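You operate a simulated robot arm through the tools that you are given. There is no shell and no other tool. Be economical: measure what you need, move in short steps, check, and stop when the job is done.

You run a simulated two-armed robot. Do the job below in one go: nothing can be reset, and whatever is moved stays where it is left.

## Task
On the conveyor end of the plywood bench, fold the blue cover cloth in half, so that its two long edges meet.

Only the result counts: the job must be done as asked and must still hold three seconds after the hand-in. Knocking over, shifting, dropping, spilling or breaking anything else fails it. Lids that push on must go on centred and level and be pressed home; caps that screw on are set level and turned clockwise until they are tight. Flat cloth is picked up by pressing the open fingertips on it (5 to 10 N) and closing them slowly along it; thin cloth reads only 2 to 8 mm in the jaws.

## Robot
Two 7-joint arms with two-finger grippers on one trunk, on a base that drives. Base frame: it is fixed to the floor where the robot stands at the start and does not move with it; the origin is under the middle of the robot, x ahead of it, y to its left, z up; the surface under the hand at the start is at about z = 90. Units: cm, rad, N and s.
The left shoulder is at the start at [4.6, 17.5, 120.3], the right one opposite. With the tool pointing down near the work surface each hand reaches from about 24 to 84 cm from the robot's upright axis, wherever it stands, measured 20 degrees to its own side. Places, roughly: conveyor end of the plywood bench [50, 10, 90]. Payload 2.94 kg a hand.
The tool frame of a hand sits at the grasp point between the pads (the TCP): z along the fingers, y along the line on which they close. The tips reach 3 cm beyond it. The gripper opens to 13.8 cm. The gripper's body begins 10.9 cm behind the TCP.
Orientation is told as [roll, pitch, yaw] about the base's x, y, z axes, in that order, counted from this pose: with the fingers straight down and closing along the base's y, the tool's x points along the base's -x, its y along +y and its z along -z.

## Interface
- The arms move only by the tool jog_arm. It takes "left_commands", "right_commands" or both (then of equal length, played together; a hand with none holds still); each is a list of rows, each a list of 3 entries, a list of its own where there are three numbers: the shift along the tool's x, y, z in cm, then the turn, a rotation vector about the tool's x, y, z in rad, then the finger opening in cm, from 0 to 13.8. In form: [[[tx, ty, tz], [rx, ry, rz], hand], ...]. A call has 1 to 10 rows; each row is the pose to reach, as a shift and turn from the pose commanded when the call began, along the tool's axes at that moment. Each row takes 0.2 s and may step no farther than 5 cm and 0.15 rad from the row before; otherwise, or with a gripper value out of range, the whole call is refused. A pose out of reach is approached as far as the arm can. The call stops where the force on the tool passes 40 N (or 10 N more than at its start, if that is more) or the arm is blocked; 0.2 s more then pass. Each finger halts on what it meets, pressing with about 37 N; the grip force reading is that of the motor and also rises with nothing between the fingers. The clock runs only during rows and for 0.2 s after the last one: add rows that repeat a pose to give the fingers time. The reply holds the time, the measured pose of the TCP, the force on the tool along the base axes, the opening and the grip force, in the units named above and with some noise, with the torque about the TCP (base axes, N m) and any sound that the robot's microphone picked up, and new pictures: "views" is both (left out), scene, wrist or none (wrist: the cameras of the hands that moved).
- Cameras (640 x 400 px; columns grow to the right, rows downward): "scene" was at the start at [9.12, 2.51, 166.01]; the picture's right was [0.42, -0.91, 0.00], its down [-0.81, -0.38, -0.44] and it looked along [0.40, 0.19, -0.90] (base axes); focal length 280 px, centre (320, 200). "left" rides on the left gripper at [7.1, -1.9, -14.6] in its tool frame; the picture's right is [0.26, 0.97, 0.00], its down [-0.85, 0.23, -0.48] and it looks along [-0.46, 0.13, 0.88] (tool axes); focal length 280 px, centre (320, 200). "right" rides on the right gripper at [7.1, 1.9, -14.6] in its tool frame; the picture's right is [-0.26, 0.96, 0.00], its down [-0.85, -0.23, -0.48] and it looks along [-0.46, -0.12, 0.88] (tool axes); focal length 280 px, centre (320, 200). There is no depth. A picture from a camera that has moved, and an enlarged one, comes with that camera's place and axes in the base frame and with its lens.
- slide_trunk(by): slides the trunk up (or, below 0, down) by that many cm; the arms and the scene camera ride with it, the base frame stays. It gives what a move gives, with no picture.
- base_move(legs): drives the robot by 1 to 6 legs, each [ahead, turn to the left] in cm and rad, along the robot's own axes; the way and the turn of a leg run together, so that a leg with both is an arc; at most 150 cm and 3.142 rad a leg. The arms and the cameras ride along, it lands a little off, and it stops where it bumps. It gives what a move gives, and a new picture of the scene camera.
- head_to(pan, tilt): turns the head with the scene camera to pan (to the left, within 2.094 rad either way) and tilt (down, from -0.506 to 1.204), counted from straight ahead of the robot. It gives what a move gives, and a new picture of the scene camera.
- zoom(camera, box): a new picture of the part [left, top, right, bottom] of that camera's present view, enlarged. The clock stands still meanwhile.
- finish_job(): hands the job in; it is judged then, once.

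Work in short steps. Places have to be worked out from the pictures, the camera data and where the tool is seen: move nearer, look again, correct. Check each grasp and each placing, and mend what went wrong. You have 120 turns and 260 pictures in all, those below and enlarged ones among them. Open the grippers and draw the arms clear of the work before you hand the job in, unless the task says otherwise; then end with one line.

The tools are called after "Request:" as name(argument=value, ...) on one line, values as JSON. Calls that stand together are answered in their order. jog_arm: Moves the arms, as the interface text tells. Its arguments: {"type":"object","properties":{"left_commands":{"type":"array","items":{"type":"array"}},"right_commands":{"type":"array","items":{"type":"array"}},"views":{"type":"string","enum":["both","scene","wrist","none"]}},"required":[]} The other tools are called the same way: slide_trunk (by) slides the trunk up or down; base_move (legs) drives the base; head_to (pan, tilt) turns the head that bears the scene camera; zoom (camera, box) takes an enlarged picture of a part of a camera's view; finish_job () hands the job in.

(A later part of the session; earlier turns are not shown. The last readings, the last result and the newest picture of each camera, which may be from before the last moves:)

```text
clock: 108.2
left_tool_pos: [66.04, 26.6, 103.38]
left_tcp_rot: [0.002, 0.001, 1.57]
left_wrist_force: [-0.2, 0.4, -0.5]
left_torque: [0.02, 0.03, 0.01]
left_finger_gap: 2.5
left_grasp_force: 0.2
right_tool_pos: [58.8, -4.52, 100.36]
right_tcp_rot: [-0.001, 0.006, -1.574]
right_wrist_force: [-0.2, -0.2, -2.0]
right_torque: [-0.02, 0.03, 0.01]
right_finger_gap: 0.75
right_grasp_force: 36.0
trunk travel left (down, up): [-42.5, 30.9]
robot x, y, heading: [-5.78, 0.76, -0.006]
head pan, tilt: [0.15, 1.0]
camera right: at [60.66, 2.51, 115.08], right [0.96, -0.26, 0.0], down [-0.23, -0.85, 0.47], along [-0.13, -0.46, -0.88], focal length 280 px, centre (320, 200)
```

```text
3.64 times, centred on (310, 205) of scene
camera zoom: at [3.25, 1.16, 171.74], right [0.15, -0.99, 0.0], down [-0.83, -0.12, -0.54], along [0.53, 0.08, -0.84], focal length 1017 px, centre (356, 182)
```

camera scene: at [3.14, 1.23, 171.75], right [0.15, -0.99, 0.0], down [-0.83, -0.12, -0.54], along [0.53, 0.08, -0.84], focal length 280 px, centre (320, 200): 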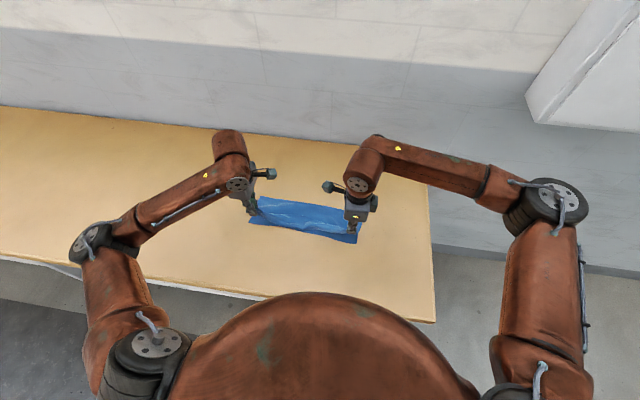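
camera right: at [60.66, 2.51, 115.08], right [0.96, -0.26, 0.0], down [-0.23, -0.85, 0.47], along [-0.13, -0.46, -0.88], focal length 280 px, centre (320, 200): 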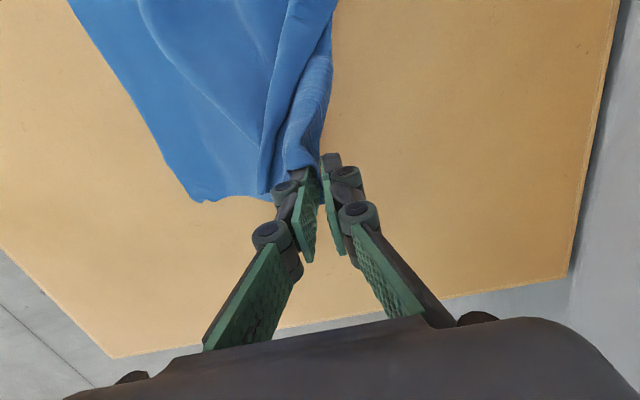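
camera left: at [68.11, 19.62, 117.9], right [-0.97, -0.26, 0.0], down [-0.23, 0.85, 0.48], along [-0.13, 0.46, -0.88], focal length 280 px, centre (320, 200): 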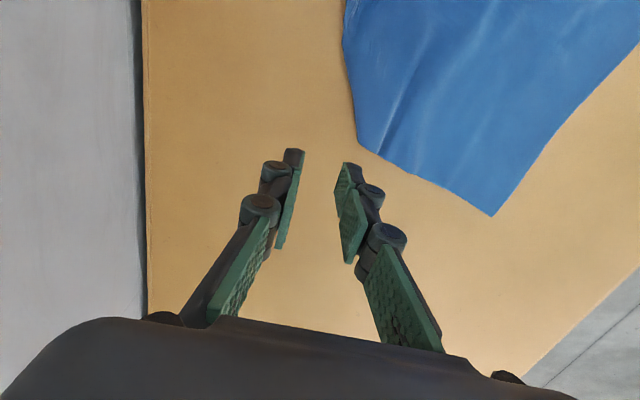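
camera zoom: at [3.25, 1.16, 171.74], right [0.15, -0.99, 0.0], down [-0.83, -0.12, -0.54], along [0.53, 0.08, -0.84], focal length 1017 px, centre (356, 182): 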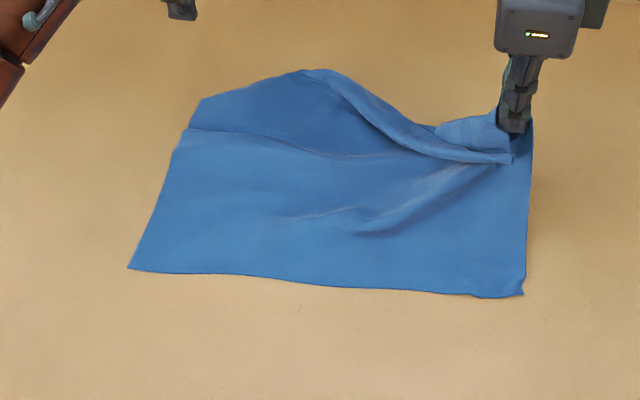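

Nearly there. I pull on toward [64, -8], lower, and look before releasing.

Request:
jog_arm(right_commands=[[[-0.8, 1.2, 1], [0, 0, 0], 0], [[-1.6, 2.4, 2.5], [0, 0, 0], 0], [[-2.4, 3.6, 4], [0, 0, 0], 0], [[-3.2, 4.6, 5.5], [0, 0, 0], 0], [[-3.5, 5, 6.8], [0, 0, 0], 0], [[-3.5, 5, 7], [0, 0, 0], 0], [[-3.5, 5, 7.1], [0, 0, 0], 1], [[-3.5, 5, 7.1], [0, 0, 0], 2], [[-3.5, 5, 5], [0, 0, 0], 2.5], [[-3.5, 5, 1], [0, 0, 0], 2.5]], views="wrist")

Request:
zoom(camera="scene", box=[230, 150, 390, 260])

```text
clock: 110.4
left_tool_pos: [65.98, 26.52, 103.42]
left_tcp_rot: [0.001, -0.001, 1.569]
left_wrist_force: [0.0, 0.7, -1.2]
left_torque: [0.0, -0.05, -0.01]
left_finger_gap: 2.48
left_grasp_force: 0.0
right_tool_pos: [63.62, -8.0, 99.21]
right_tcp_rot: [-0.001, 0.005, -1.573]
right_wrist_force: [-1.0, 0.7, 0.2]
right_torque: [-0.01, 0.0, -0.01]
right_finger_gap: 2.5
right_grasp_force: 0.1
trunk travel left (down, up): [-42.5, 30.9]
robot x, y, heading: [-5.01, 0.47, -0.001]
head pan, tilt: [0.15, 1.0]
camera right: at [65.41, -0.99, 113.92], right [0.96, -0.26, 0.0], down [-0.23, -0.85, 0.47], along [-0.13, -0.46, -0.88], focal length 280 px, centre (320, 200)
```

right: 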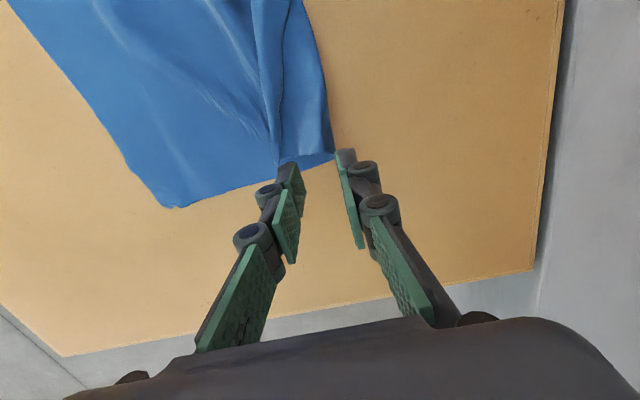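

```text
3.64 times, centred on (310, 205) of scene
camera zoom: at [3.11, 1.2, 171.76], right [0.15, -0.99, 0.0], down [-0.83, -0.12, -0.54], along [0.53, 0.08, -0.84], focal length 1017 px, centre (356, 182)
```

zoom: 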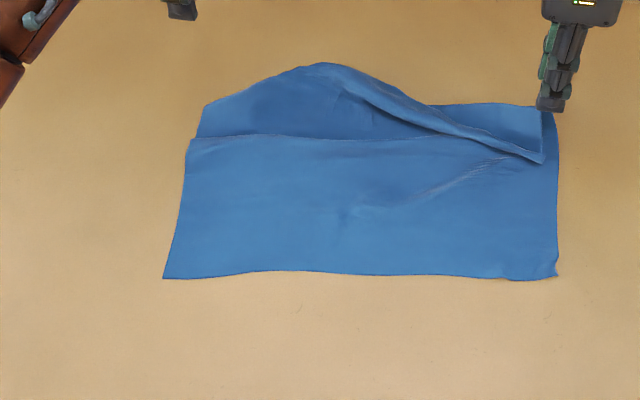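

The cloth is mostly open again, but a hem about 6 cm wide is turned in at the far-right, with its raw edge at x≈60.5 and its crease at x≈66. I pinch right at that raw edge so the tail stays small and carry it out.

Request:
jog_arm(right_commands=[[[0.6, -0.8, 0], [0, 0, 0], 2], [[1.2, -1.6, 1], [0, 0, 0], 2], [[1.7, -2.4, 3], [0, 0, 0], 2], [[1.7, -2.4, 4.5], [0, 0, 0], 2], [[1.7, -2.4, 5.2], [0, 0, 0], 2]], views="wrist")

```text
clock: 111.6
left_tool_pos: [66.04, 26.63, 103.38]
left_tcp_rot: [0.002, 0.0, 1.569]
left_wrist_force: [-0.1, -0.3, 0.8]
left_torque: [0.04, 0.0, 0.0]
left_finger_gap: 2.52
left_grasp_force: 0.1
right_tool_pos: [61.11, -6.08, 94.03]
right_tcp_rot: [0.0, 0.005, -1.572]
right_wrist_force: [-0.1, -0.3, 0.0]
right_torque: [-0.01, 0.0, 0.01]
right_finger_gap: 1.99
right_grasp_force: 0.0
trunk travel left (down, up): [-42.5, 30.9]
robot x, y, heading: [-5.36, 0.5, -0.003]
head pan, tilt: [0.15, 1.0]
camera right: at [62.97, 0.9, 108.72], right [0.96, -0.26, 0.0], down [-0.23, -0.85, 0.47], along [-0.13, -0.46, -0.88], focal length 280 px, centre (320, 200)
```

right: 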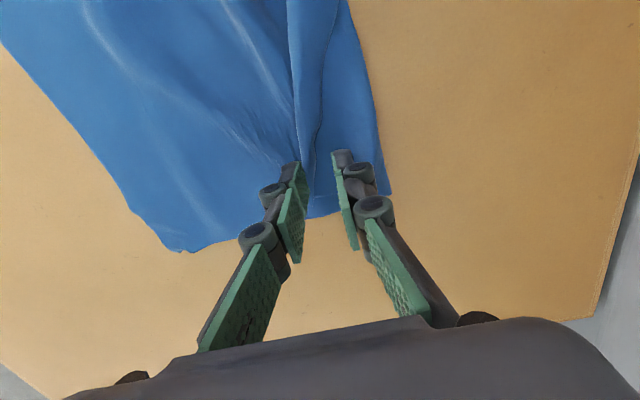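

Two lines are visible near the fingers, so I zoom to tell the raw edge from the ridge.

Request:
zoom(camera="right", box=[240, 0, 420, 220])

Request:
zoom(camera="scene", box=[300, 155, 390, 215])

```text
1.82 times, centred on (330, 110) of right
camera zoom: at [62.97, 0.9, 108.72], right [0.96, -0.26, 0.0], down [-0.23, -0.85, 0.47], along [-0.13, -0.46, -0.88], focal length 510 px, centre (302, 364)
```

zoom: 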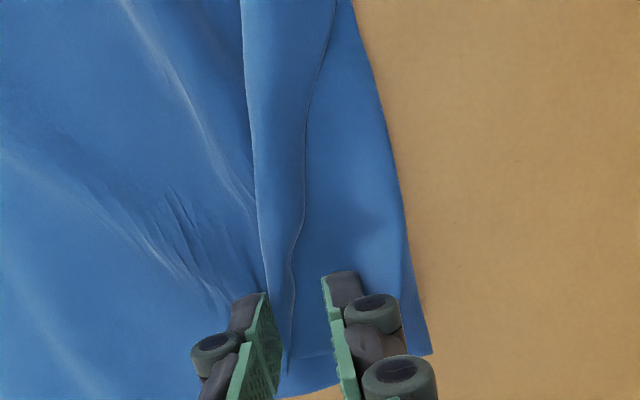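

```text
6.67 times, centred on (345, 185) of scene
camera zoom: at [3.2, 1.19, 171.75], right [0.15, -0.99, 0.0], down [-0.83, -0.12, -0.54], along [0.53, 0.08, -0.84], focal length 1864 px, centre (153, 300)
```

zoom: 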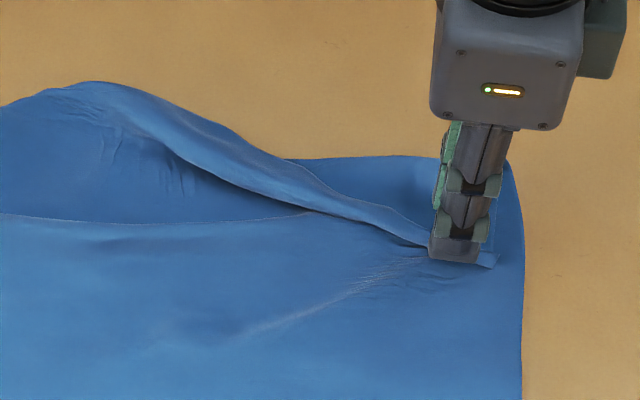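

I see a Z-fold: the strip's raw edge (x≈61.05) points away from me on top of the turned-in hem. Pinching that strip and pulling it outward will unroll everything without crossing. I centre on it and close.

Request:
jog_arm(right_commands=[[[0.5, -0.2, 0], [0, 0, 0], 1.6], [[1, -0.3, 0.4], [0, 0, 0], 1.6], [[1, -0.3, 0.7], [0, 0, 0], 1.6], [[1, -0.3, 0.9], [0, 0, 0], 1.6], [[1, -0.3, 1.0], [0, 0, 0], 1.3], [[1, -0.3, 1.0], [0, 0, 0], 1.0], [[1, -0.3, 1.0], [0, 0, 0], 0.7], [[1, -0.3, 1.0], [0, 0, 0], 0.4], [[1, -0.3, 1.0], [0, 0, 0], 0], [[1, -0.3, 1.0], [0, 0, 0], 0]], views="wrist")

```text
clock: 113.8
left_tool_pos: [66.03, 26.64, 103.33]
left_tcp_rot: [0.002, 0.0, 1.57]
left_wrist_force: [0.0, -0.4, -0.2]
left_torque: [0.03, 0.04, 0.02]
left_finger_gap: 2.49
left_grasp_force: 0.1
right_tool_pos: [60.79, -5.06, 93.17]
right_tcp_rot: [0.0, 0.004, -1.573]
right_wrist_force: [0.4, -0.6, 0.8]
right_torque: [-0.05, 0.01, 0.0]
right_finger_gap: 0.08
right_grasp_force: 28.1
trunk travel left (down, up): [-42.5, 30.9]
robot x, y, heading: [-5.4, 0.52, -0.003]
head pan, tilt: [0.15, 1.0]
camera right: at [62.74, 1.95, 107.87], right [0.96, -0.26, 0.0], down [-0.23, -0.85, 0.47], along [-0.13, -0.46, -0.88], focal length 280 px, centre (320, 200)
```

right: 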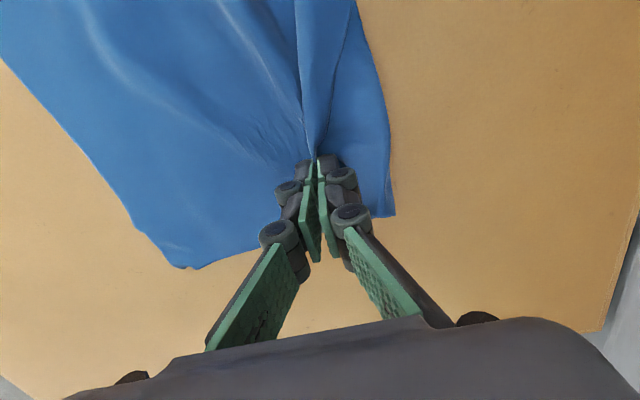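

The strip goes into the jaws. I lift gently and pull it outward, away from me.

Request:
jog_arm(right_commands=[[[0, 0, -1], [0, 0, 0], 0], [[0, 0.3, -2], [0, 0, 0], 0], [[0, 1, -3], [0, 0, 0], 0], [[0, 2, -4], [0, 0, 0], 0], [[0, 3.5, -4.5], [0, 0, 0], 0], [[0, 5, -4.5], [0, 0, 0], 0], [[-0.3, 6.5, -4], [0, 0, 0], 0], [[-0.5, 8, -3], [0, 0, 0], 0]], views="wrist")

Request:
zoom(camera="scene", box=[230, 150, 390, 260])

```text
clock: 115.6
left_tool_pos: [66.15, 26.77, 103.3]
left_tcp_rot: [0.002, 0.002, 1.569]
left_wrist_force: [0.1, -0.7, 0.2]
left_torque: [-0.03, -0.01, 0.03]
left_finger_gap: 2.5
left_grasp_force: 0.0
right_tool_pos: [69.04, -5.71, 96.46]
right_tcp_rot: [-0.001, 0.001, -1.574]
right_wrist_force: [0.1, -1.1, 0.6]
right_torque: [-0.03, -0.02, 0.02]
right_finger_gap: 0.47
right_grasp_force: 29.4
trunk travel left (down, up): [-42.5, 30.9]
robot x, y, heading: [-5.62, 0.42, -0.007]
head pan, tilt: [0.15, 1.0]
camera right: at [70.89, 1.36, 111.09], right [0.96, -0.26, 0.0], down [-0.23, -0.85, 0.47], along [-0.13, -0.46, -0.88], focal length 280 px, centre (320, 200)
```

right: 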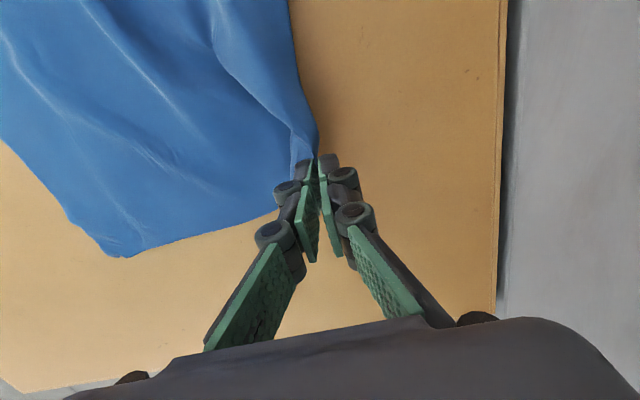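

```text
3.64 times, centred on (310, 205) of scene
camera zoom: at [3.26, 1.33, 171.74], right [0.15, -0.99, 0.0], down [-0.83, -0.12, -0.54], along [0.53, 0.08, -0.84], focal length 1017 px, centre (356, 182)
```

zoom: 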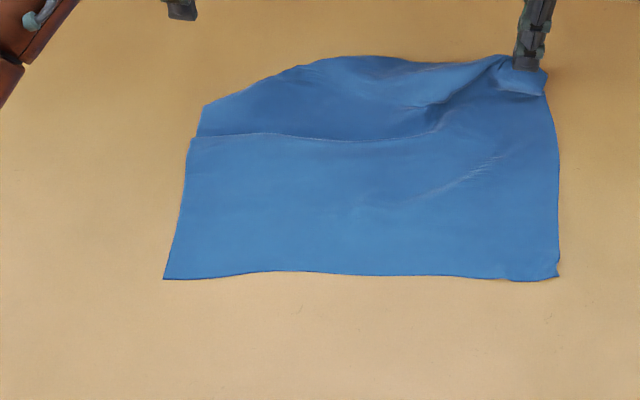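

Good: the hem has unrolled. I pull 2 cm more, lower, release and view.

Request:
jog_arm(right_commands=[[[0, 0.8, 0.8], [0, 0, 0], 0], [[-0.3, 1.6, 1.6], [0, 0, 0], 0], [[-0.6, 2.2, 2.6], [0, 0, 0], 0], [[-0.6, 2.4, 3.2], [0, 0, 0], 0], [[-0.6, 2.4, 3.3], [0, 0, 0], 1], [[-0.6, 2.4, 3.3], [0, 0, 0], 2], [[-0.6, 2.4, 1], [0, 0, 0], 2.5], [[-0.6, 2.4, -3], [0, 0, 0], 2.5], [[-0.6, 1.4, -7], [0, 0, 0], 2.5]], views="wrist")

Request:
zoom(camera="scene", box=[230, 140, 390, 250])

```text
clock: 117.6
left_tool_pos: [65.97, 26.47, 103.4]
left_tcp_rot: [0.0, 0.0, 1.569]
left_wrist_force: [-0.7, -0.5, 0.2]
left_torque: [0.02, 0.01, 0.02]
left_finger_gap: 2.5
left_grasp_force: 0.1
right_tool_pos: [69.93, -6.49, 103.08]
right_tcp_rot: [0.001, 0.003, -1.576]
right_wrist_force: [-0.5, -0.2, 0.4]
right_torque: [0.05, -0.03, 0.0]
right_finger_gap: 2.5
right_grasp_force: 0.1
right hand out of reach, approached as far as the arm can: row 3, 4, 5, 6, 7, 8
trunk travel left (down, up): [-42.5, 30.9]
robot x, y, heading: [-5.56, 0.33, 0.001]
head pan, tilt: [0.15, 1.0]
camera right: at [71.8, 0.43, 117.85], right [0.96, -0.26, 0.0], down [-0.23, -0.85, 0.47], along [-0.13, -0.46, -0.88], focal length 280 px, centre (320, 200)
```

right: 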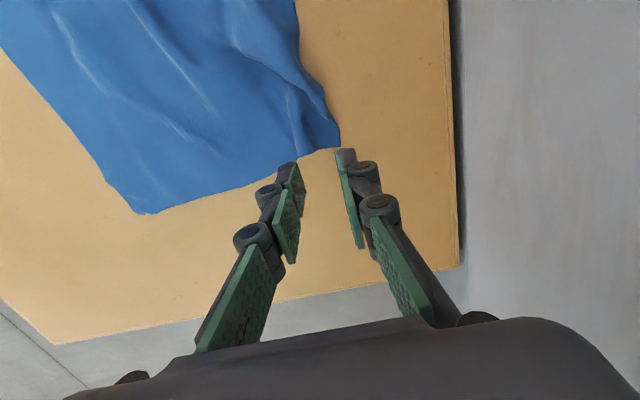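

```text
3.64 times, centred on (310, 195) of scene
camera zoom: at [3.06, 1.01, 171.76], right [0.15, -0.99, 0.0], down [-0.83, -0.12, -0.54], along [0.53, 0.08, -0.84], focal length 1017 px, centre (356, 218)
```

zoom: 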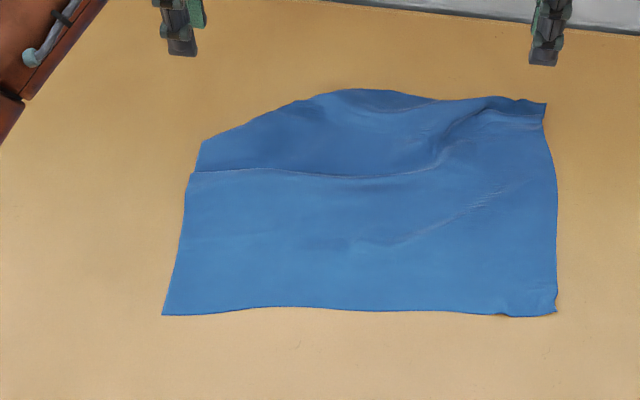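

The cloth is a single layer again, except for a pleat across the left side; FL is at about [62, 26], 7 cm short. I pinch the far edge near FL with the left hand.

Request:
jog_arm(left_commands=[[[0.8, 1.4, 1], [0, 0, 0], 2.4], [[1.6, 2.8, 2], [0, 0, 0], 2.4], [[2.4, 4.2, 3.5], [0, 0, 0], 2.4], [[2.6, 4.4, 6], [0, 0, 0], 2.4], [[2.6, 4.4, 8.5], [0, 0, 0], 2.4], [[2.6, 4.4, 9.5], [0, 0, 0], 2.4]], views="wrist")

```text
clock: 119.0
left_tool_pos: [61.72, 24.07, 93.82]
left_tcp_rot: [0.0, 0.001, 1.57]
left_wrist_force: [0.0, -0.1, -0.1]
left_torque: [0.0, -0.02, 0.04]
left_finger_gap: 2.43
left_grasp_force: 0.0
right_tool_pos: [69.95, -6.36, 103.07]
right_tcp_rot: [0.001, 0.004, -1.573]
right_wrist_force: [0.1, -0.2, -0.3]
right_torque: [0.01, 0.0, 0.01]
right_finger_gap: 2.5
right_grasp_force: 0.0
trunk travel left (down, up): [-42.5, 30.9]
robot x, y, heading: [-4.96, 0.34, -0.002]
head pan, tilt: [0.15, 1.0]
camera left: at [63.69, 17.01, 108.37], right [-0.97, -0.26, 0.0], down [-0.23, 0.85, 0.48], along [-0.13, 0.46, -0.88], focal length 280 px, centre (320, 200)
```

left: 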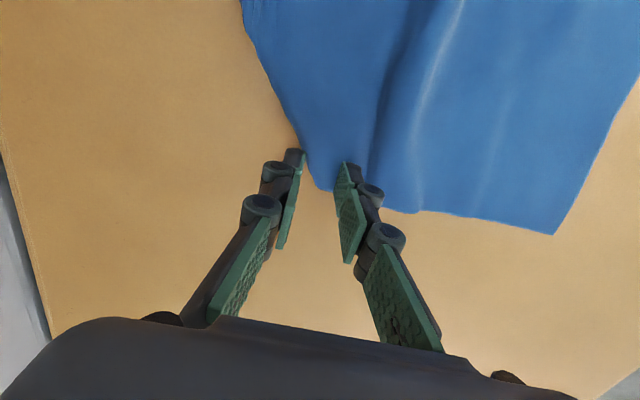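

The hand straddles the corner well. I press, close, and then draw the corner outward at low height.

Request:
jog_arm(left_commands=[[[0, 0, 0.4], [0, 0, 0], 2.4], [[0, 0, 0.75], [0, 0, 0], 2.4], [[0, 0, 0.88], [0, 0, 0], 2.0], [[0, 0, 0.9], [0, 0, 0], 1.6], [[0, 0, 0.9], [0, 0, 0], 1.2], [[0, 0, 0.9], [0, 0, 0], 0.8], [[0, 0, 0.9], [0, 0, 0], 0.4], [[0, 0, 0.9], [0, 0, 0], 0], [[0, 0, 0.9], [0, 0, 0], 0]], views="none")

Request:
jog_arm(left_commands=[[[0, 0, -1], [0, 0, 0], 0], [[-0.3, -1, -2], [0, 0, 0], 0], [[-0.6, -2, -2.5], [0, 0, 0], 0], [[-0.9, -3.2, -2.5], [0, 0, 0], 0], [[-1.2, -4.4, -2.5], [0, 0, 0], 0], [[-1.5, -5.6, -2], [0, 0, 0], 0], [[-1.8, -6.5, -1.2], [0, 0, 0], 0], [[-1.8, -6.8, -0.3], [0, 0, 0], 0]], views="wrist")

Request:
zoom(camera="scene", box=[230, 140, 390, 250])

```text
clock: 121.0
left_tool_pos: [61.58, 23.99, 93.03]
left_tcp_rot: [0.001, 0.002, 1.57]
left_wrist_force: [-0.1, 0.8, -0.9]
left_torque: [-0.03, -0.28, 0.01]
left_finger_gap: 0.02
left_grasp_force: 24.3
right_tool_pos: [70.04, -6.4, 103.2]
right_tcp_rot: [0.0, 0.004, -1.572]
right_wrist_force: [-0.7, -0.1, 0.3]
right_torque: [-0.02, 0.0, -0.03]
right_finger_gap: 2.48
right_grasp_force: 0.1
trunk travel left (down, up): [-42.5, 30.9]
robot x, y, heading: [-5.15, 0.65, -0.004]
head pan, tilt: [0.15, 1.0]
```

```text
clock: 122.8
left_tool_pos: [68.35, 25.84, 93.33]
left_tcp_rot: [0.002, -0.001, 1.568]
left_wrist_force: [-1.4, -0.7, -6.4]
left_torque: [0.0, -0.05, -0.01]
left_finger_gap: 0.01
left_grasp_force: 24.4
right_tool_pos: [69.99, -6.38, 103.08]
right_tcp_rot: [-0.001, 0.004, -1.573]
right_wrist_force: [1.0, -0.4, 1.3]
right_torque: [0.01, 0.02, 0.04]
right_finger_gap: 2.53
right_grasp_force: 0.0
trunk travel left (down, up): [-42.5, 30.9]
robot x, y, heading: [-5.01, 0.24, -0.002]
head pan, tilt: [0.15, 1.0]
camera left: at [70.35, 18.69, 107.91], right [-0.97, -0.26, 0.0], down [-0.23, 0.85, 0.48], along [-0.13, 0.46, -0.88], focal length 280 px, centre (320, 200)
```

left: 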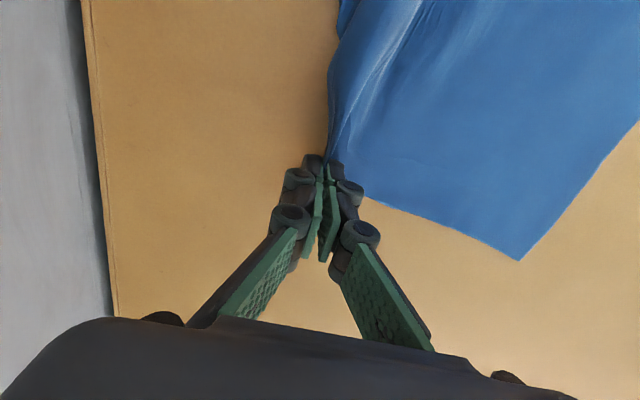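

```text
3.64 times, centred on (310, 195) of scene
camera zoom: at [3.23, 1.17, 171.74], right [0.15, -0.99, 0.0], down [-0.83, -0.12, -0.54], along [0.53, 0.08, -0.84], focal length 1017 px, centre (356, 218)
```

zoom: 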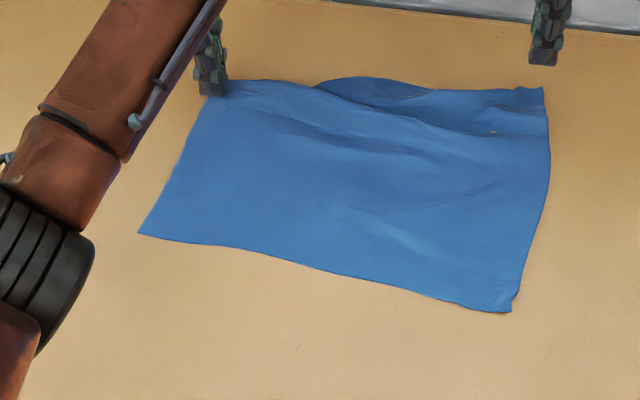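

The left corner followed, but the whole left side slid too, since the near-left corner is now at [50, 29]. A Z-pleat remains under the far edge. I'll hold FL with the left hand, press the right fingertips on the main sheet at about [57, 11], and drag that toward me to draw the pleat out.

Request:
jog_arm(right_commands=[[[1, -1.5, 0], [0, 0, 0], 2], [[3, -3, 0], [0, 0, 0], 1], [[5, -4.5, 0], [0, 0, 0], 0], [[7, -6, 0], [0, 0, 0], 0], [[9, -7.5, 0], [0, 0, 0], 0], [[11, -9, 0], [0, 0, 0], 0], [[13, -10.5, 1], [0, 0, 0], 0], [[15, -12, 3], [0, 0, 0], 0], [[17, -13, 5.5], [0, 0, 0], 0], [[17.5, -13.3, 8.5], [0, 0, 0], 0]], views="wrist")

```text
clock: 125.0
left_tool_pos: [68.35, 25.57, 93.28]
left_tcp_rot: [0.002, 0.0, 1.568]
left_wrist_force: [0.2, 0.5, -1.4]
left_torque: [-0.02, 0.08, 0.0]
left_finger_gap: 0.65
left_grasp_force: 36.6
right_tool_pos: [57.03, 11.32, 94.92]
right_tcp_rot: [-0.003, 0.005, -1.574]
right_wrist_force: [0.5, 0.3, -0.1]
right_torque: [0.03, 0.0, 0.0]
right_finger_gap: 0.0
right_grasp_force: 28.2
trunk travel left (down, up): [-42.5, 30.9]
robot x, y, heading: [-5.41, 0.38, -0.004]
head pan, tilt: [0.15, 1.0]
camera right: at [58.86, 18.26, 109.61], right [0.96, -0.26, 0.0], down [-0.23, -0.85, 0.47], along [-0.13, -0.45, -0.88], focal length 280 px, centre (320, 200)
```

right: 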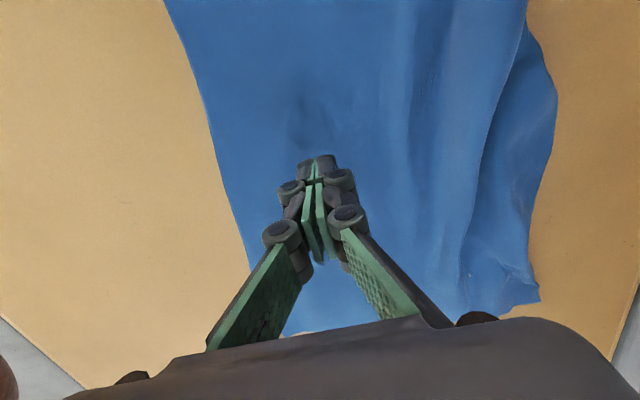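

The step of the pleat shows well. I press with about 10 N and drag 6 cm toward me while the left holds.

Request:
jog_arm(right_commands=[[[0, 0, 1], [0, 0, 0], 0], [[0, 0, 1.8], [0, 0, 0], 0], [[0, 0, 2.1], [0, 0, 0], 0], [[0, -0.8, 2.15], [0, 0, 0], 0], [[0, -1.6, 2.15], [0, 0, 0], 0], [[0, -2.4, 2.15], [0, 0, 0], 0], [[0, -3.2, 2.15], [0, 0, 0], 0], [[0, -4.1, 2.15], [0, 0, 0], 0], [[0, -5, 2.15], [0, 0, 0], 0], [[0, -6, 2.15], [0, 0, 0], 0]], views="wrist")

Request:
zoom(camera="scene", box=[230, 140, 390, 250])

```text
clock: 127.2
left_tool_pos: [68.14, 25.86, 93.3]
left_tcp_rot: [0.002, 0.001, 1.57]
left_wrist_force: [-1.3, -0.6, 1.8]
left_torque: [0.01, -0.01, -0.01]
left_finger_gap: 0.0
left_grasp_force: 30.1
right_tool_pos: [50.9, 11.32, 92.71]
right_tcp_rot: [0.0, 0.005, -1.573]
right_wrist_force: [1.9, -0.4, 6.8]
right_torque: [0.01, -0.07, 0.04]
right_finger_gap: 0.0
right_grasp_force: 28.4
trunk travel left (down, up): [-42.5, 30.9]
robot x, y, heading: [-5.2, 0.24, -0.003]
head pan, tilt: [0.15, 1.0]
camera right: at [52.84, 18.43, 107.43], right [0.96, -0.26, 0.0], down [-0.23, -0.85, 0.47], along [-0.13, -0.46, -0.88], focal length 280 px, centre (320, 200)
```

right: 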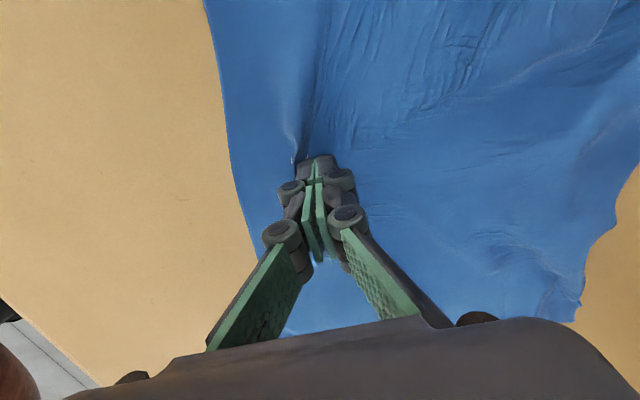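

```text
3.64 times, centred on (310, 195) of scene
camera zoom: at [3.13, 1.18, 171.75], right [0.15, -0.99, 0.0], down [-0.83, -0.12, -0.54], along [0.53, 0.08, -0.84], focal length 1017 px, centre (356, 218)
```

zoom: 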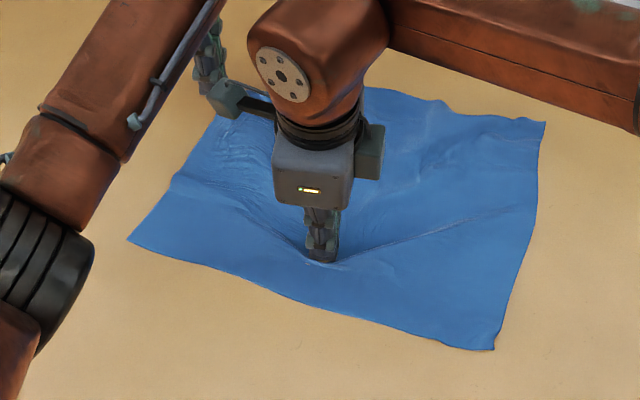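

The pleat drew out completely. I lift the right hand straight up, move it away, and look.

Request:
jog_arm(right_commands=[[[0, 0, -1], [0, 0, 0], 0], [[0, 0, -4], [0, 0, 0], 0], [[-1, 1, -8], [0, 0, 0], 0], [[-4, 2.5, -10], [0, 0, 0], 1], [[-7, 4, -10], [0, 0, 0], 2], [[-10, 5.5, -10], [0, 0, 0], 2], [[-13, 7, -10], [0, 0, 0], 2], [[-16, 8.5, -10], [0, 0, 0], 2], [[-18, 10, -10], [0, 0, 0], 2]], views="wrist")

Request:
zoom(camera="scene", box=[230, 140, 390, 250])

Request:
zoom(camera="left", box=[220, 0, 540, 240])

```text
clock: 129.2
left_tool_pos: [68.31, 25.7, 93.36]
left_tcp_rot: [0.002, 0.0, 1.568]
left_wrist_force: [0.5, -0.2, 1.3]
left_torque: [-0.02, -0.01, -0.02]
left_finger_gap: 0.0
left_grasp_force: 28.2
right_tool_pos: [60.94, -6.73, 102.48]
right_tcp_rot: [-0.002, 0.002, -1.572]
right_wrist_force: [-0.2, -0.4, 0.5]
right_torque: [0.02, -0.01, -0.01]
right_finger_gap: 2.01
right_grasp_force: 0.0
trunk travel left (down, up): [-42.5, 30.9]
robot x, y, heading: [-5.44, 0.01, -0.004]
head pan, tilt: [0.15, 1.0]
camera right: at [62.88, 0.25, 117.19], right [0.96, -0.26, 0.0], down [-0.23, -0.85, 0.47], along [-0.13, -0.46, -0.88], focal length 280 px, centre (320, 200)
```

right: 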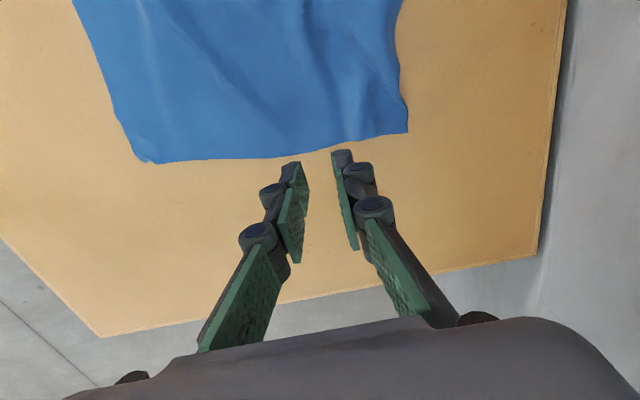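

```text
3.64 times, centred on (310, 195) of scene
camera zoom: at [3.24, 1.12, 171.74], right [0.15, -0.99, 0.0], down [-0.83, -0.12, -0.54], along [0.53, 0.08, -0.84], focal length 1017 px, centre (356, 218)
```

zoom: 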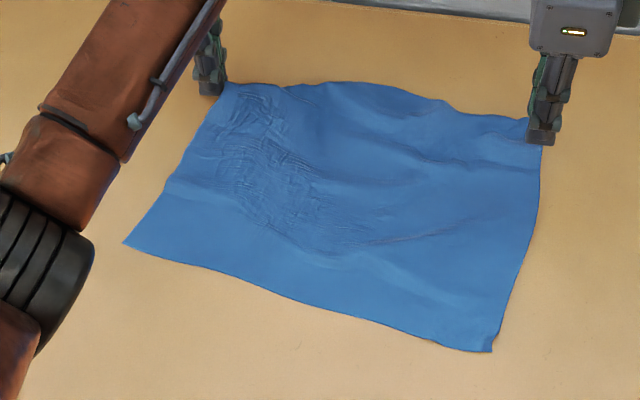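

```text
1.67 times, centred on (380, 120) of left
camera zoom: at [70.35, 18.67, 107.91], right [-0.97, -0.26, 0.0], down [-0.23, 0.85, 0.48], along [-0.13, 0.46, -0.88], focal length 467 px, centre (220, 333)
```

zoom: 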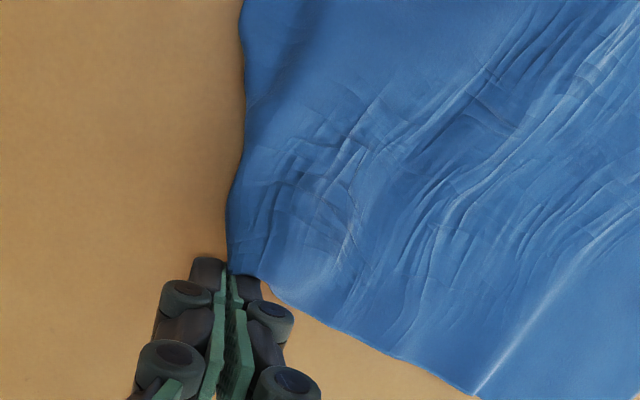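

The right side is at its full 26.6 cm, but the left side is still about 7 cm short, with fine wrinkles. I pin FL with the left fingertips and smooth again with the right hand at about y=17, dragging toward me.

Request:
jog_arm(right_commands=[[[2.4, -0.6, 0], [0, 0, 0], 1], [[4.8, -1.2, 0], [0, 0, 0], 0], [[7.2, -1.8, 0], [0, 0, 0], 0], [[9.6, -2.4, 0], [0, 0, 0], 0], [[12, -3, 0], [0, 0, 0], 0], [[14.4, -3.6, 0], [0, 0, 0], 0], [[16.8, -4.2, 0.5], [0, 0, 0], 0], [[19.2, -4.8, 2], [0, 0, 0], 0], [[21.6, -5.4, 5], [0, 0, 0], 0], [[23.5, -6, 7.8], [0, 0, 0], 0]], left_commands=[[[0, 0, 0.1], [0, 0, 0], 0], [[0, 0, 0.2], [0, 0, 0], 0], [[0, 0, 0.3], [0, 0, 0], 0], [[0, 0, 0.4], [0, 0, 0], 0], [[0, 0, 0.45], [0, 0, 0], 0], [[0, 0, 0.45], [0, 0, 0], 0], [[0, 0, 0.45], [0, 0, 0], 0], [[0, 0, 0.45], [0, 0, 0], 0], [[0, 0, 0.45], [0, 0, 0], 0], [[0, 0, 0.45], [0, 0, 0], 0]], views="scene")

```text
clock: 130.9
left_tool_pos: [68.14, 26.67, 92.76]
left_tcp_rot: [0.005, 0.0, 1.583]
left_wrist_force: [-1.1, 2.6, 8.2]
left_torque: [-0.11, 0.07, 0.0]
left_finger_gap: 0.22
left_grasp_force: 34.8
right_tool_pos: [56.87, 10.0, 102.28]
right_tcp_rot: [-0.003, 0.001, -1.578]
right_wrist_force: [-3.9, -3.2, 2.9]
right_torque: [0.81, -0.82, 0.38]
right_finger_gap: 0.03
right_grasp_force: 28.6
trunk travel left (down, up): [-42.5, 30.9]
robot x, y, heading: [-5.41, 0.29, -0.003]
head pan, tilt: [0.15, 1.0]
stopped in row 8 (right hand): the force on the tool passed its limit at 64 N (the readings are from after the stop); the commanded pose is now the measured one
camera scene: at [3.12, 1.26, 171.76], right [0.15, -0.99, 0.0], down [-0.83, -0.12, -0.54], along [0.53, 0.08, -0.84], focal length 280 px, centre (320, 200)
```

scene: 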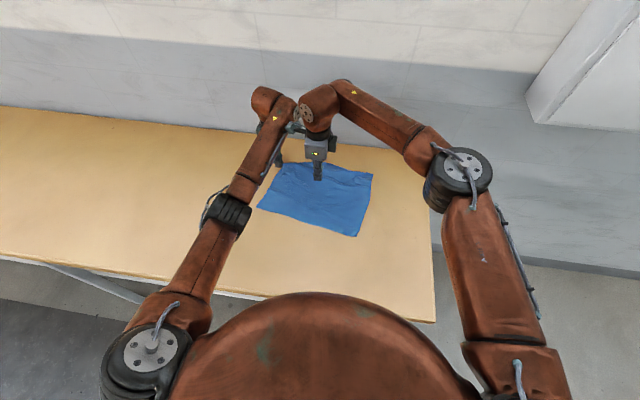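

The right hand's camera touched the left arm. I back it off first, then approach farther from the left arm at about [50, 14].

Request:
jog_arm(right_commands=[[[-2, -0.5, 0], [0, 0, 0], 0], [[-4, -1.5, 0], [0, 0, 0], 0], [[-4, -3.5, 0], [0, 0, 0], 0], [[-3, -5.5, 0.5], [0, 0, 0], 0], [[-1, -6.8, 1], [0, 0, 0], 0], [[1, -6.8, 3], [0, 0, 0], 0], [[2.5, -6.8, 5], [0, 0, 0], 0], [[4, -6.8, 7], [0, 0, 0], 0]], views="both")

```text
clock: 132.4
left_tool_pos: [68.27, 26.86, 92.59]
left_tcp_rot: [0.005, 0.003, 1.586]
left_wrist_force: [-1.8, 0.2, 4.6]
left_torque: [0.0, 0.05, 0.02]
left_finger_gap: 0.02
left_grasp_force: 30.2
right_tool_pos: [50.27, 11.97, 98.69]
right_tcp_rot: [-0.001, 0.007, -1.577]
right_wrist_force: [-4.2, -6.1, 3.2]
right_torque: [1.21, -0.93, 0.38]
right_finger_gap: 0.0
right_grasp_force: 28.4
trunk travel left (down, up): [-42.5, 30.9]
robot x, y, heading: [-5.32, 0.3, -0.001]
head pan, tilt: [0.15, 1.0]
stopped in row 7 (right hand): the force on the tool passed its limit at 57 N (the readings are from after the stop); the commanded pose is now the measured one
camera scene: at [3.14, 1.21, 171.75], right [0.15, -0.99, 0.0], down [-0.83, -0.12, -0.54], along [0.53, 0.08, -0.84], focal length 280 px, centre (320, 200)
camera right: at [52.3, 18.86, 113.3], right [0.96, -0.27, 0.0], down [-0.23, -0.85, 0.47], along [-0.13, -0.45, -0.88], focal length 280 px, centre (320, 200)
```

scene: 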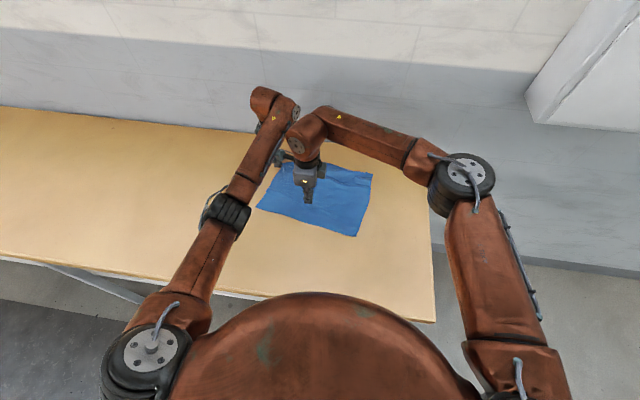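
right: 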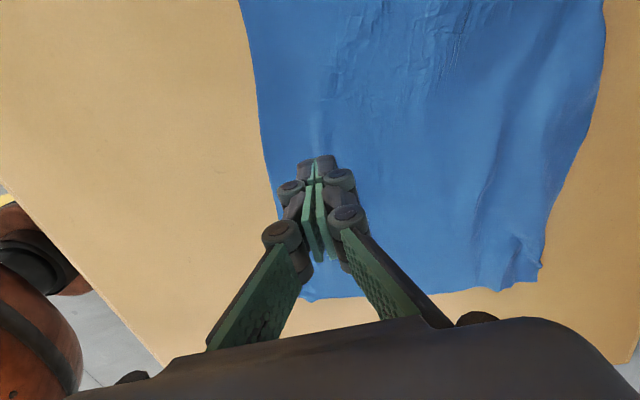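

The right cannot go farther left. I swap roles: the right withdraws, and the left goes to the near-left corner to pinch the near edge there and pull it toward me to its true position.

Request:
jog_arm(right_commands=[[[-2, 0, -1], [0, 0, 0], 0], [[-4, 0.5, -2], [0, 0, 0], 0], [[-6, 1.5, -2], [0, 0, 0], 0], [[-8, 3, -2], [0, 0, 0], 0], [[-10, 4.5, -2], [0, 0, 0], 0], [[-12, 6, -2], [0, 0, 0], 0], [[-12, 7.5, -1], [0, 0, 0], 0], [[-12, 9, 1], [0, 0, 0], 0], [[-12, 10, 3], [0, 0, 0], 0], [[-12, 10, 4.5], [0, 0, 0], 0]], left_commands=[[[0, 0, -1.5], [0, 0, 0], 1], [[0, 0, -4], [0, 0, 0], 2], [[0, 2, -6], [0, 0, 0], 2.4], [[-0.2, 4.5, -7], [0, 0, 0], 2.4], [[-0.4, 7, -7], [0, 0, 0], 2.4], [[-0.6, 9.5, -7], [0, 0, 0], 2.4], [[-0.8, 12, -7], [0, 0, 0], 2.4], [[-0.9, 14.5, -7], [0, 0, 0], 2.4], [[-1, 17, -7], [0, 0, 0], 2.4], [[-1, 18.5, -6], [0, 0, 0], 2.4]], views="wrist")

```text
clock: 134.6
left_tool_pos: [49.69, 27.33, 98.61]
left_tcp_rot: [0.005, 0.004, 1.584]
left_wrist_force: [-0.1, 0.0, -0.1]
left_torque: [0.01, 0.0, 0.0]
left_finger_gap: 2.4
left_grasp_force: 0.1
right_tool_pos: [60.29, -0.25, 94.1]
right_tcp_rot: [-0.001, 0.008, -1.576]
right_wrist_force: [0.1, 0.7, 0.2]
right_torque: [0.01, -0.02, -0.03]
right_finger_gap: 0.0
right_grasp_force: 28.9
trunk travel left (down, up): [-42.5, 30.9]
robot x, y, heading: [-5.16, 0.46, 0.001]
head pan, tilt: [0.15, 1.0]
camera right: at [62.3, 6.8, 108.76], right [0.96, -0.27, 0.0], down [-0.23, -0.85, 0.47], along [-0.13, -0.45, -0.88], focal length 280 px, centre (320, 200)
camera left: at [51.95, 20.36, 113.26], right [-0.96, -0.28, 0.01], down [-0.24, 0.85, 0.47], along [-0.14, 0.45, -0.88], focal length 280 px, centre (320, 200)
```

right: 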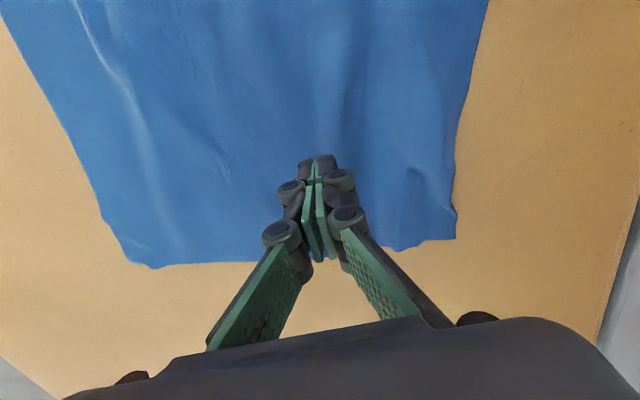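
left: 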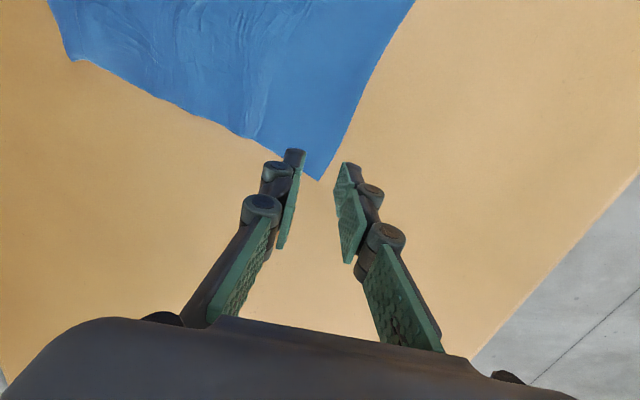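

The near-left corner is at [48.5, 30.3] and FL at [68.9, 26]. I pinch the near edge just in from the corner with the left, and pin the middle with the right.

Request:
jog_arm(left_commands=[[[-0.4, 0.5, 2], [0, 0, 0], 2.4], [[-0.6, 0.7, 4], [0, 0, 0], 2.4], [[-0.6, 0.7, 5.2], [0, 0, 0], 2.4], [[-0.6, 0.7, 5.6], [0, 0, 0], 2.4], [[-0.6, 0.7, 5.75], [0, 0, 0], 2.0], [[-0.6, 0.7, 5.8], [0, 0, 0], 1.5], [[-0.6, 0.7, 5.8], [0, 0, 0], 1.0], [[-0.6, 0.7, 5.8], [0, 0, 0], 0.5], [[-0.6, 0.7, 5.8], [0, 0, 0], 0], [[-0.6, 0.7, 5.8], [0, 0, 0], 0]], right_commands=[[[0, 0, 0.5], [0, 0, 0], 0], [[0, 0, 0.9], [0, 0, 0], 0], [[0, 0, 1.2], [0, 0, 0], 0], [[0, 0, 1.35], [0, 0, 0], 0], [[0, 0, 1.4], [0, 0, 0], 0], [[0, 0, 1.4], [0, 0, 0], 0], [[0, 0, 1.4], [0, 0, 0], 0], [[0, 0, 1.4], [0, 0, 0], 0], [[0, 0, 1.4], [0, 0, 0], 0], [[0, 0, 1.4], [0, 0, 0], 0]], views="none")

```text
clock: 136.8
left_tool_pos: [48.91, 28.15, 93.06]
left_tcp_rot: [0.006, 0.004, 1.587]
left_wrist_force: [-0.2, -1.0, 0.7]
left_torque: [0.0, -0.01, -0.04]
left_finger_gap: 0.0
left_grasp_force: 28.1
right_tool_pos: [60.22, -0.16, 92.71]
right_tcp_rot: [0.0, 0.009, -1.577]
right_wrist_force: [3.6, -0.4, 19.7]
right_torque: [-0.11, -0.08, 0.04]
right_finger_gap: 0.0
right_grasp_force: 28.4
trunk travel left (down, up): [-42.5, 30.9]
robot x, y, heading: [-5.2, 0.26, -0.007]
head pan, tilt: [0.15, 1.0]
```

The grip reading is unclear, but dragging under pressure worked before. I press the left down about 10 N and drag 6 cm toward me, with the right pinning.

Request:
jog_arm(left_commands=[[[0, 0, 0.25], [0, 0, 0], 0], [[0, 0, 0.35], [0, 0, 0], 0], [[0.2, 0.8, 0.35], [0, 0, 0], 0], [[0.4, 1.6, 0.35], [0, 0, 0], 0], [[0.7, 2.5, 0.35], [0, 0, 0], 0], [[1, 3.4, 0.35], [0, 0, 0], 0], [[1.3, 4.3, 0.35], [0, 0, 0], 0], [[1.6, 5.2, 0.35], [0, 0, 0], 0], [[2, 6.2, 0.35], [0, 0, 0], 0]], views="none")

Request:
zoom(camera="scene", box=[230, 140, 390, 250])

```text
clock: 138.8
left_tool_pos: [42.67, 25.97, 92.76]
left_tcp_rot: [0.005, 0.005, 1.586]
left_wrist_force: [3.4, 1.3, 14.4]
left_torque: [0.05, -0.07, 0.0]
left_finger_gap: 0.0
left_grasp_force: 28.1
right_tool_pos: [60.27, -0.12, 92.72]
right_tcp_rot: [0.001, 0.01, -1.575]
right_wrist_force: [4.7, 0.7, 24.1]
right_torque: [-0.1, -0.13, 0.08]
right_finger_gap: 0.0
right_grasp_force: 28.4
trunk travel left (down, up): [-42.5, 30.9]
robot x, y, heading: [-5.25, 0.39, -0.005]
head pan, tilt: [0.15, 1.0]
```

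```text
3.64 times, centred on (310, 195) of scene
camera zoom: at [2.93, 1.17, 171.77], right [0.15, -0.99, 0.0], down [-0.83, -0.12, -0.54], along [0.54, 0.08, -0.84], focal length 1017 px, centre (356, 218)
```

zoom: 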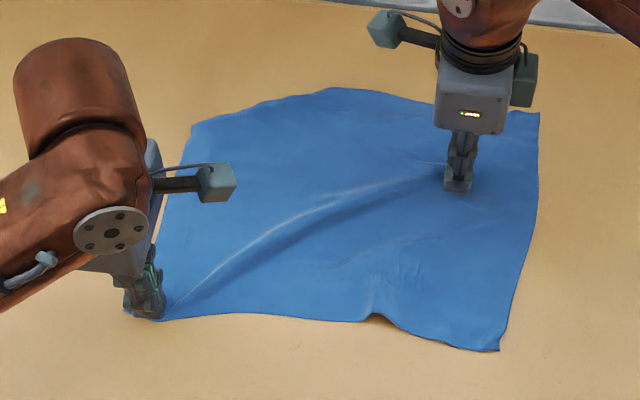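

The left side is extending. I now do the same at FL: the left presses there and drags 5 cm outward while the right keeps the middle pinned.

Request:
jog_arm(left_commands=[[[0, 0, -2], [0, 0, 0], 0], [[0, -2, -5], [0, 0, 0], 0], [[0, -5, -6], [0, 0, 0], 0], [[0.2, -8, -6], [0, 0, 0], 0], [[0.4, -11, -6], [0, 0, 0], 0], [[0.6, -14, -6], [0, 0, 0], 0], [[0.8, -17, -6], [0, 0, 0], 0], [[1, -19.5, -5], [0, 0, 0], 0], [[1, -20, -3], [0, 0, 0], 0], [[1, -20, -0.8], [0, 0, 0], 0]], views="wrist")

```text
clock: 141.0
left_tool_pos: [62.5, 25.18, 93.77]
left_tcp_rot: [0.002, 0.003, 1.588]
left_wrist_force: [-0.4, -0.2, 0.5]
left_torque: [-0.01, 0.01, -0.03]
left_finger_gap: 0.0
left_grasp_force: 28.7
right_tool_pos: [60.17, -0.08, 92.78]
right_tcp_rot: [0.0, 0.009, -1.576]
right_wrist_force: [2.6, 0.4, 25.9]
right_torque: [-0.15, -0.07, 0.04]
right_finger_gap: 0.01
right_grasp_force: 27.7
trunk travel left (down, up): [-42.5, 30.9]
robot x, y, heading: [-5.15, 0.26, -0.005]
head pan, tilt: [0.15, 1.0]
camera left: at [64.77, 18.21, 108.36], right [-0.96, -0.28, 0.0], down [-0.24, 0.85, 0.47], along [-0.13, 0.45, -0.88], focal length 280 px, centre (320, 200)
```

left: 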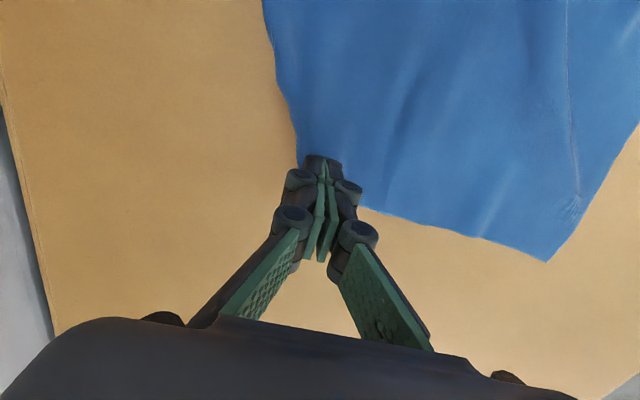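

NL is now correct at [42, 27.9], and FL sits just under the fingertips at about [63, 26]. I press and drag outward 5.5 cm.

Request:
jog_arm(left_commands=[[[0, 0, 0.6], [0, 0, 0], 0], [[0, 0, 0.95], [0, 0, 0], 0], [[0, 0, 1.1], [0, 0, 0], 0], [[0, -0.8, 1.1], [0, 0, 0], 0], [[0, -1.6, 1.1], [0, 0, 0], 0], [[0, -2.4, 1.1], [0, 0, 0], 0], [[-0.2, -3.2, 1.1], [0, 0, 0], 0], [[-0.3, -4, 1.1], [0, 0, 0], 0], [[-0.4, -4.8, 1.1], [0, 0, 0], 0], [[-0.5, -5.5, 1.1], [0, 0, 0], 0]], views="wrist")

Request:
zoom(camera="scene", box=[230, 140, 390, 250])

```text
clock: 142.3
left_tool_pos: [64.49, 25.27, 92.87]
left_tcp_rot: [-0.003, 0.005, 1.585]
left_wrist_force: [-2.0, -1.3, 16.7]
left_torque: [-0.11, 0.07, -0.04]
left_finger_gap: 0.01
left_grasp_force: 28.6
right_tool_pos: [60.16, -0.17, 92.86]
right_tcp_rot: [-0.002, 0.008, -1.575]
right_wrist_force: [-3.0, -0.7, 14.2]
right_torque: [-0.11, 0.07, -0.01]
right_finger_gap: 0.0
right_grasp_force: 27.9
trunk travel left (down, up): [-42.5, 30.9]
robot x, y, heading: [-5.09, 0.02, -0.005]
head pan, tilt: [0.15, 1.0]
stopped in row 6 (left hand): the force on the tool passed its limit at 40 N (the readings are from after the stop); the commanded pose is now the measured one
camera left: at [66.66, 18.22, 107.52], right [-0.96, -0.28, 0.0], down [-0.24, 0.85, 0.47], along [-0.13, 0.45, -0.88], focal length 280 px, centre (320, 200)
```

left: 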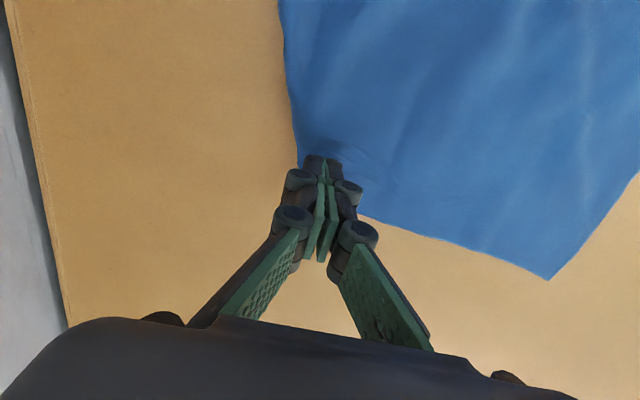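

```text
3.64 times, centred on (310, 195) of scene
camera zoom: at [2.94, 1.12, 171.75], right [0.15, -0.99, 0.0], down [-0.83, -0.12, -0.54], along [0.54, 0.08, -0.84], focal length 1017 px, centre (356, 218)
```

zoom: 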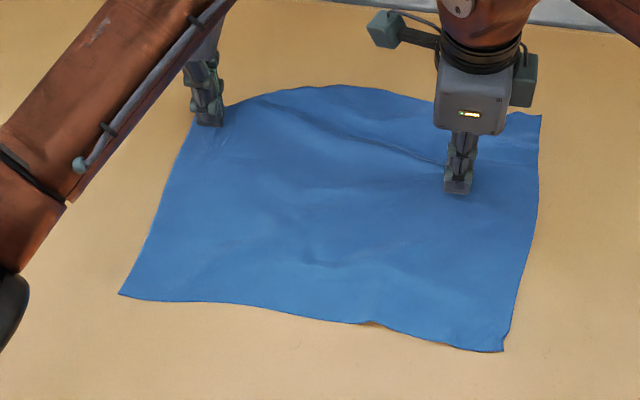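

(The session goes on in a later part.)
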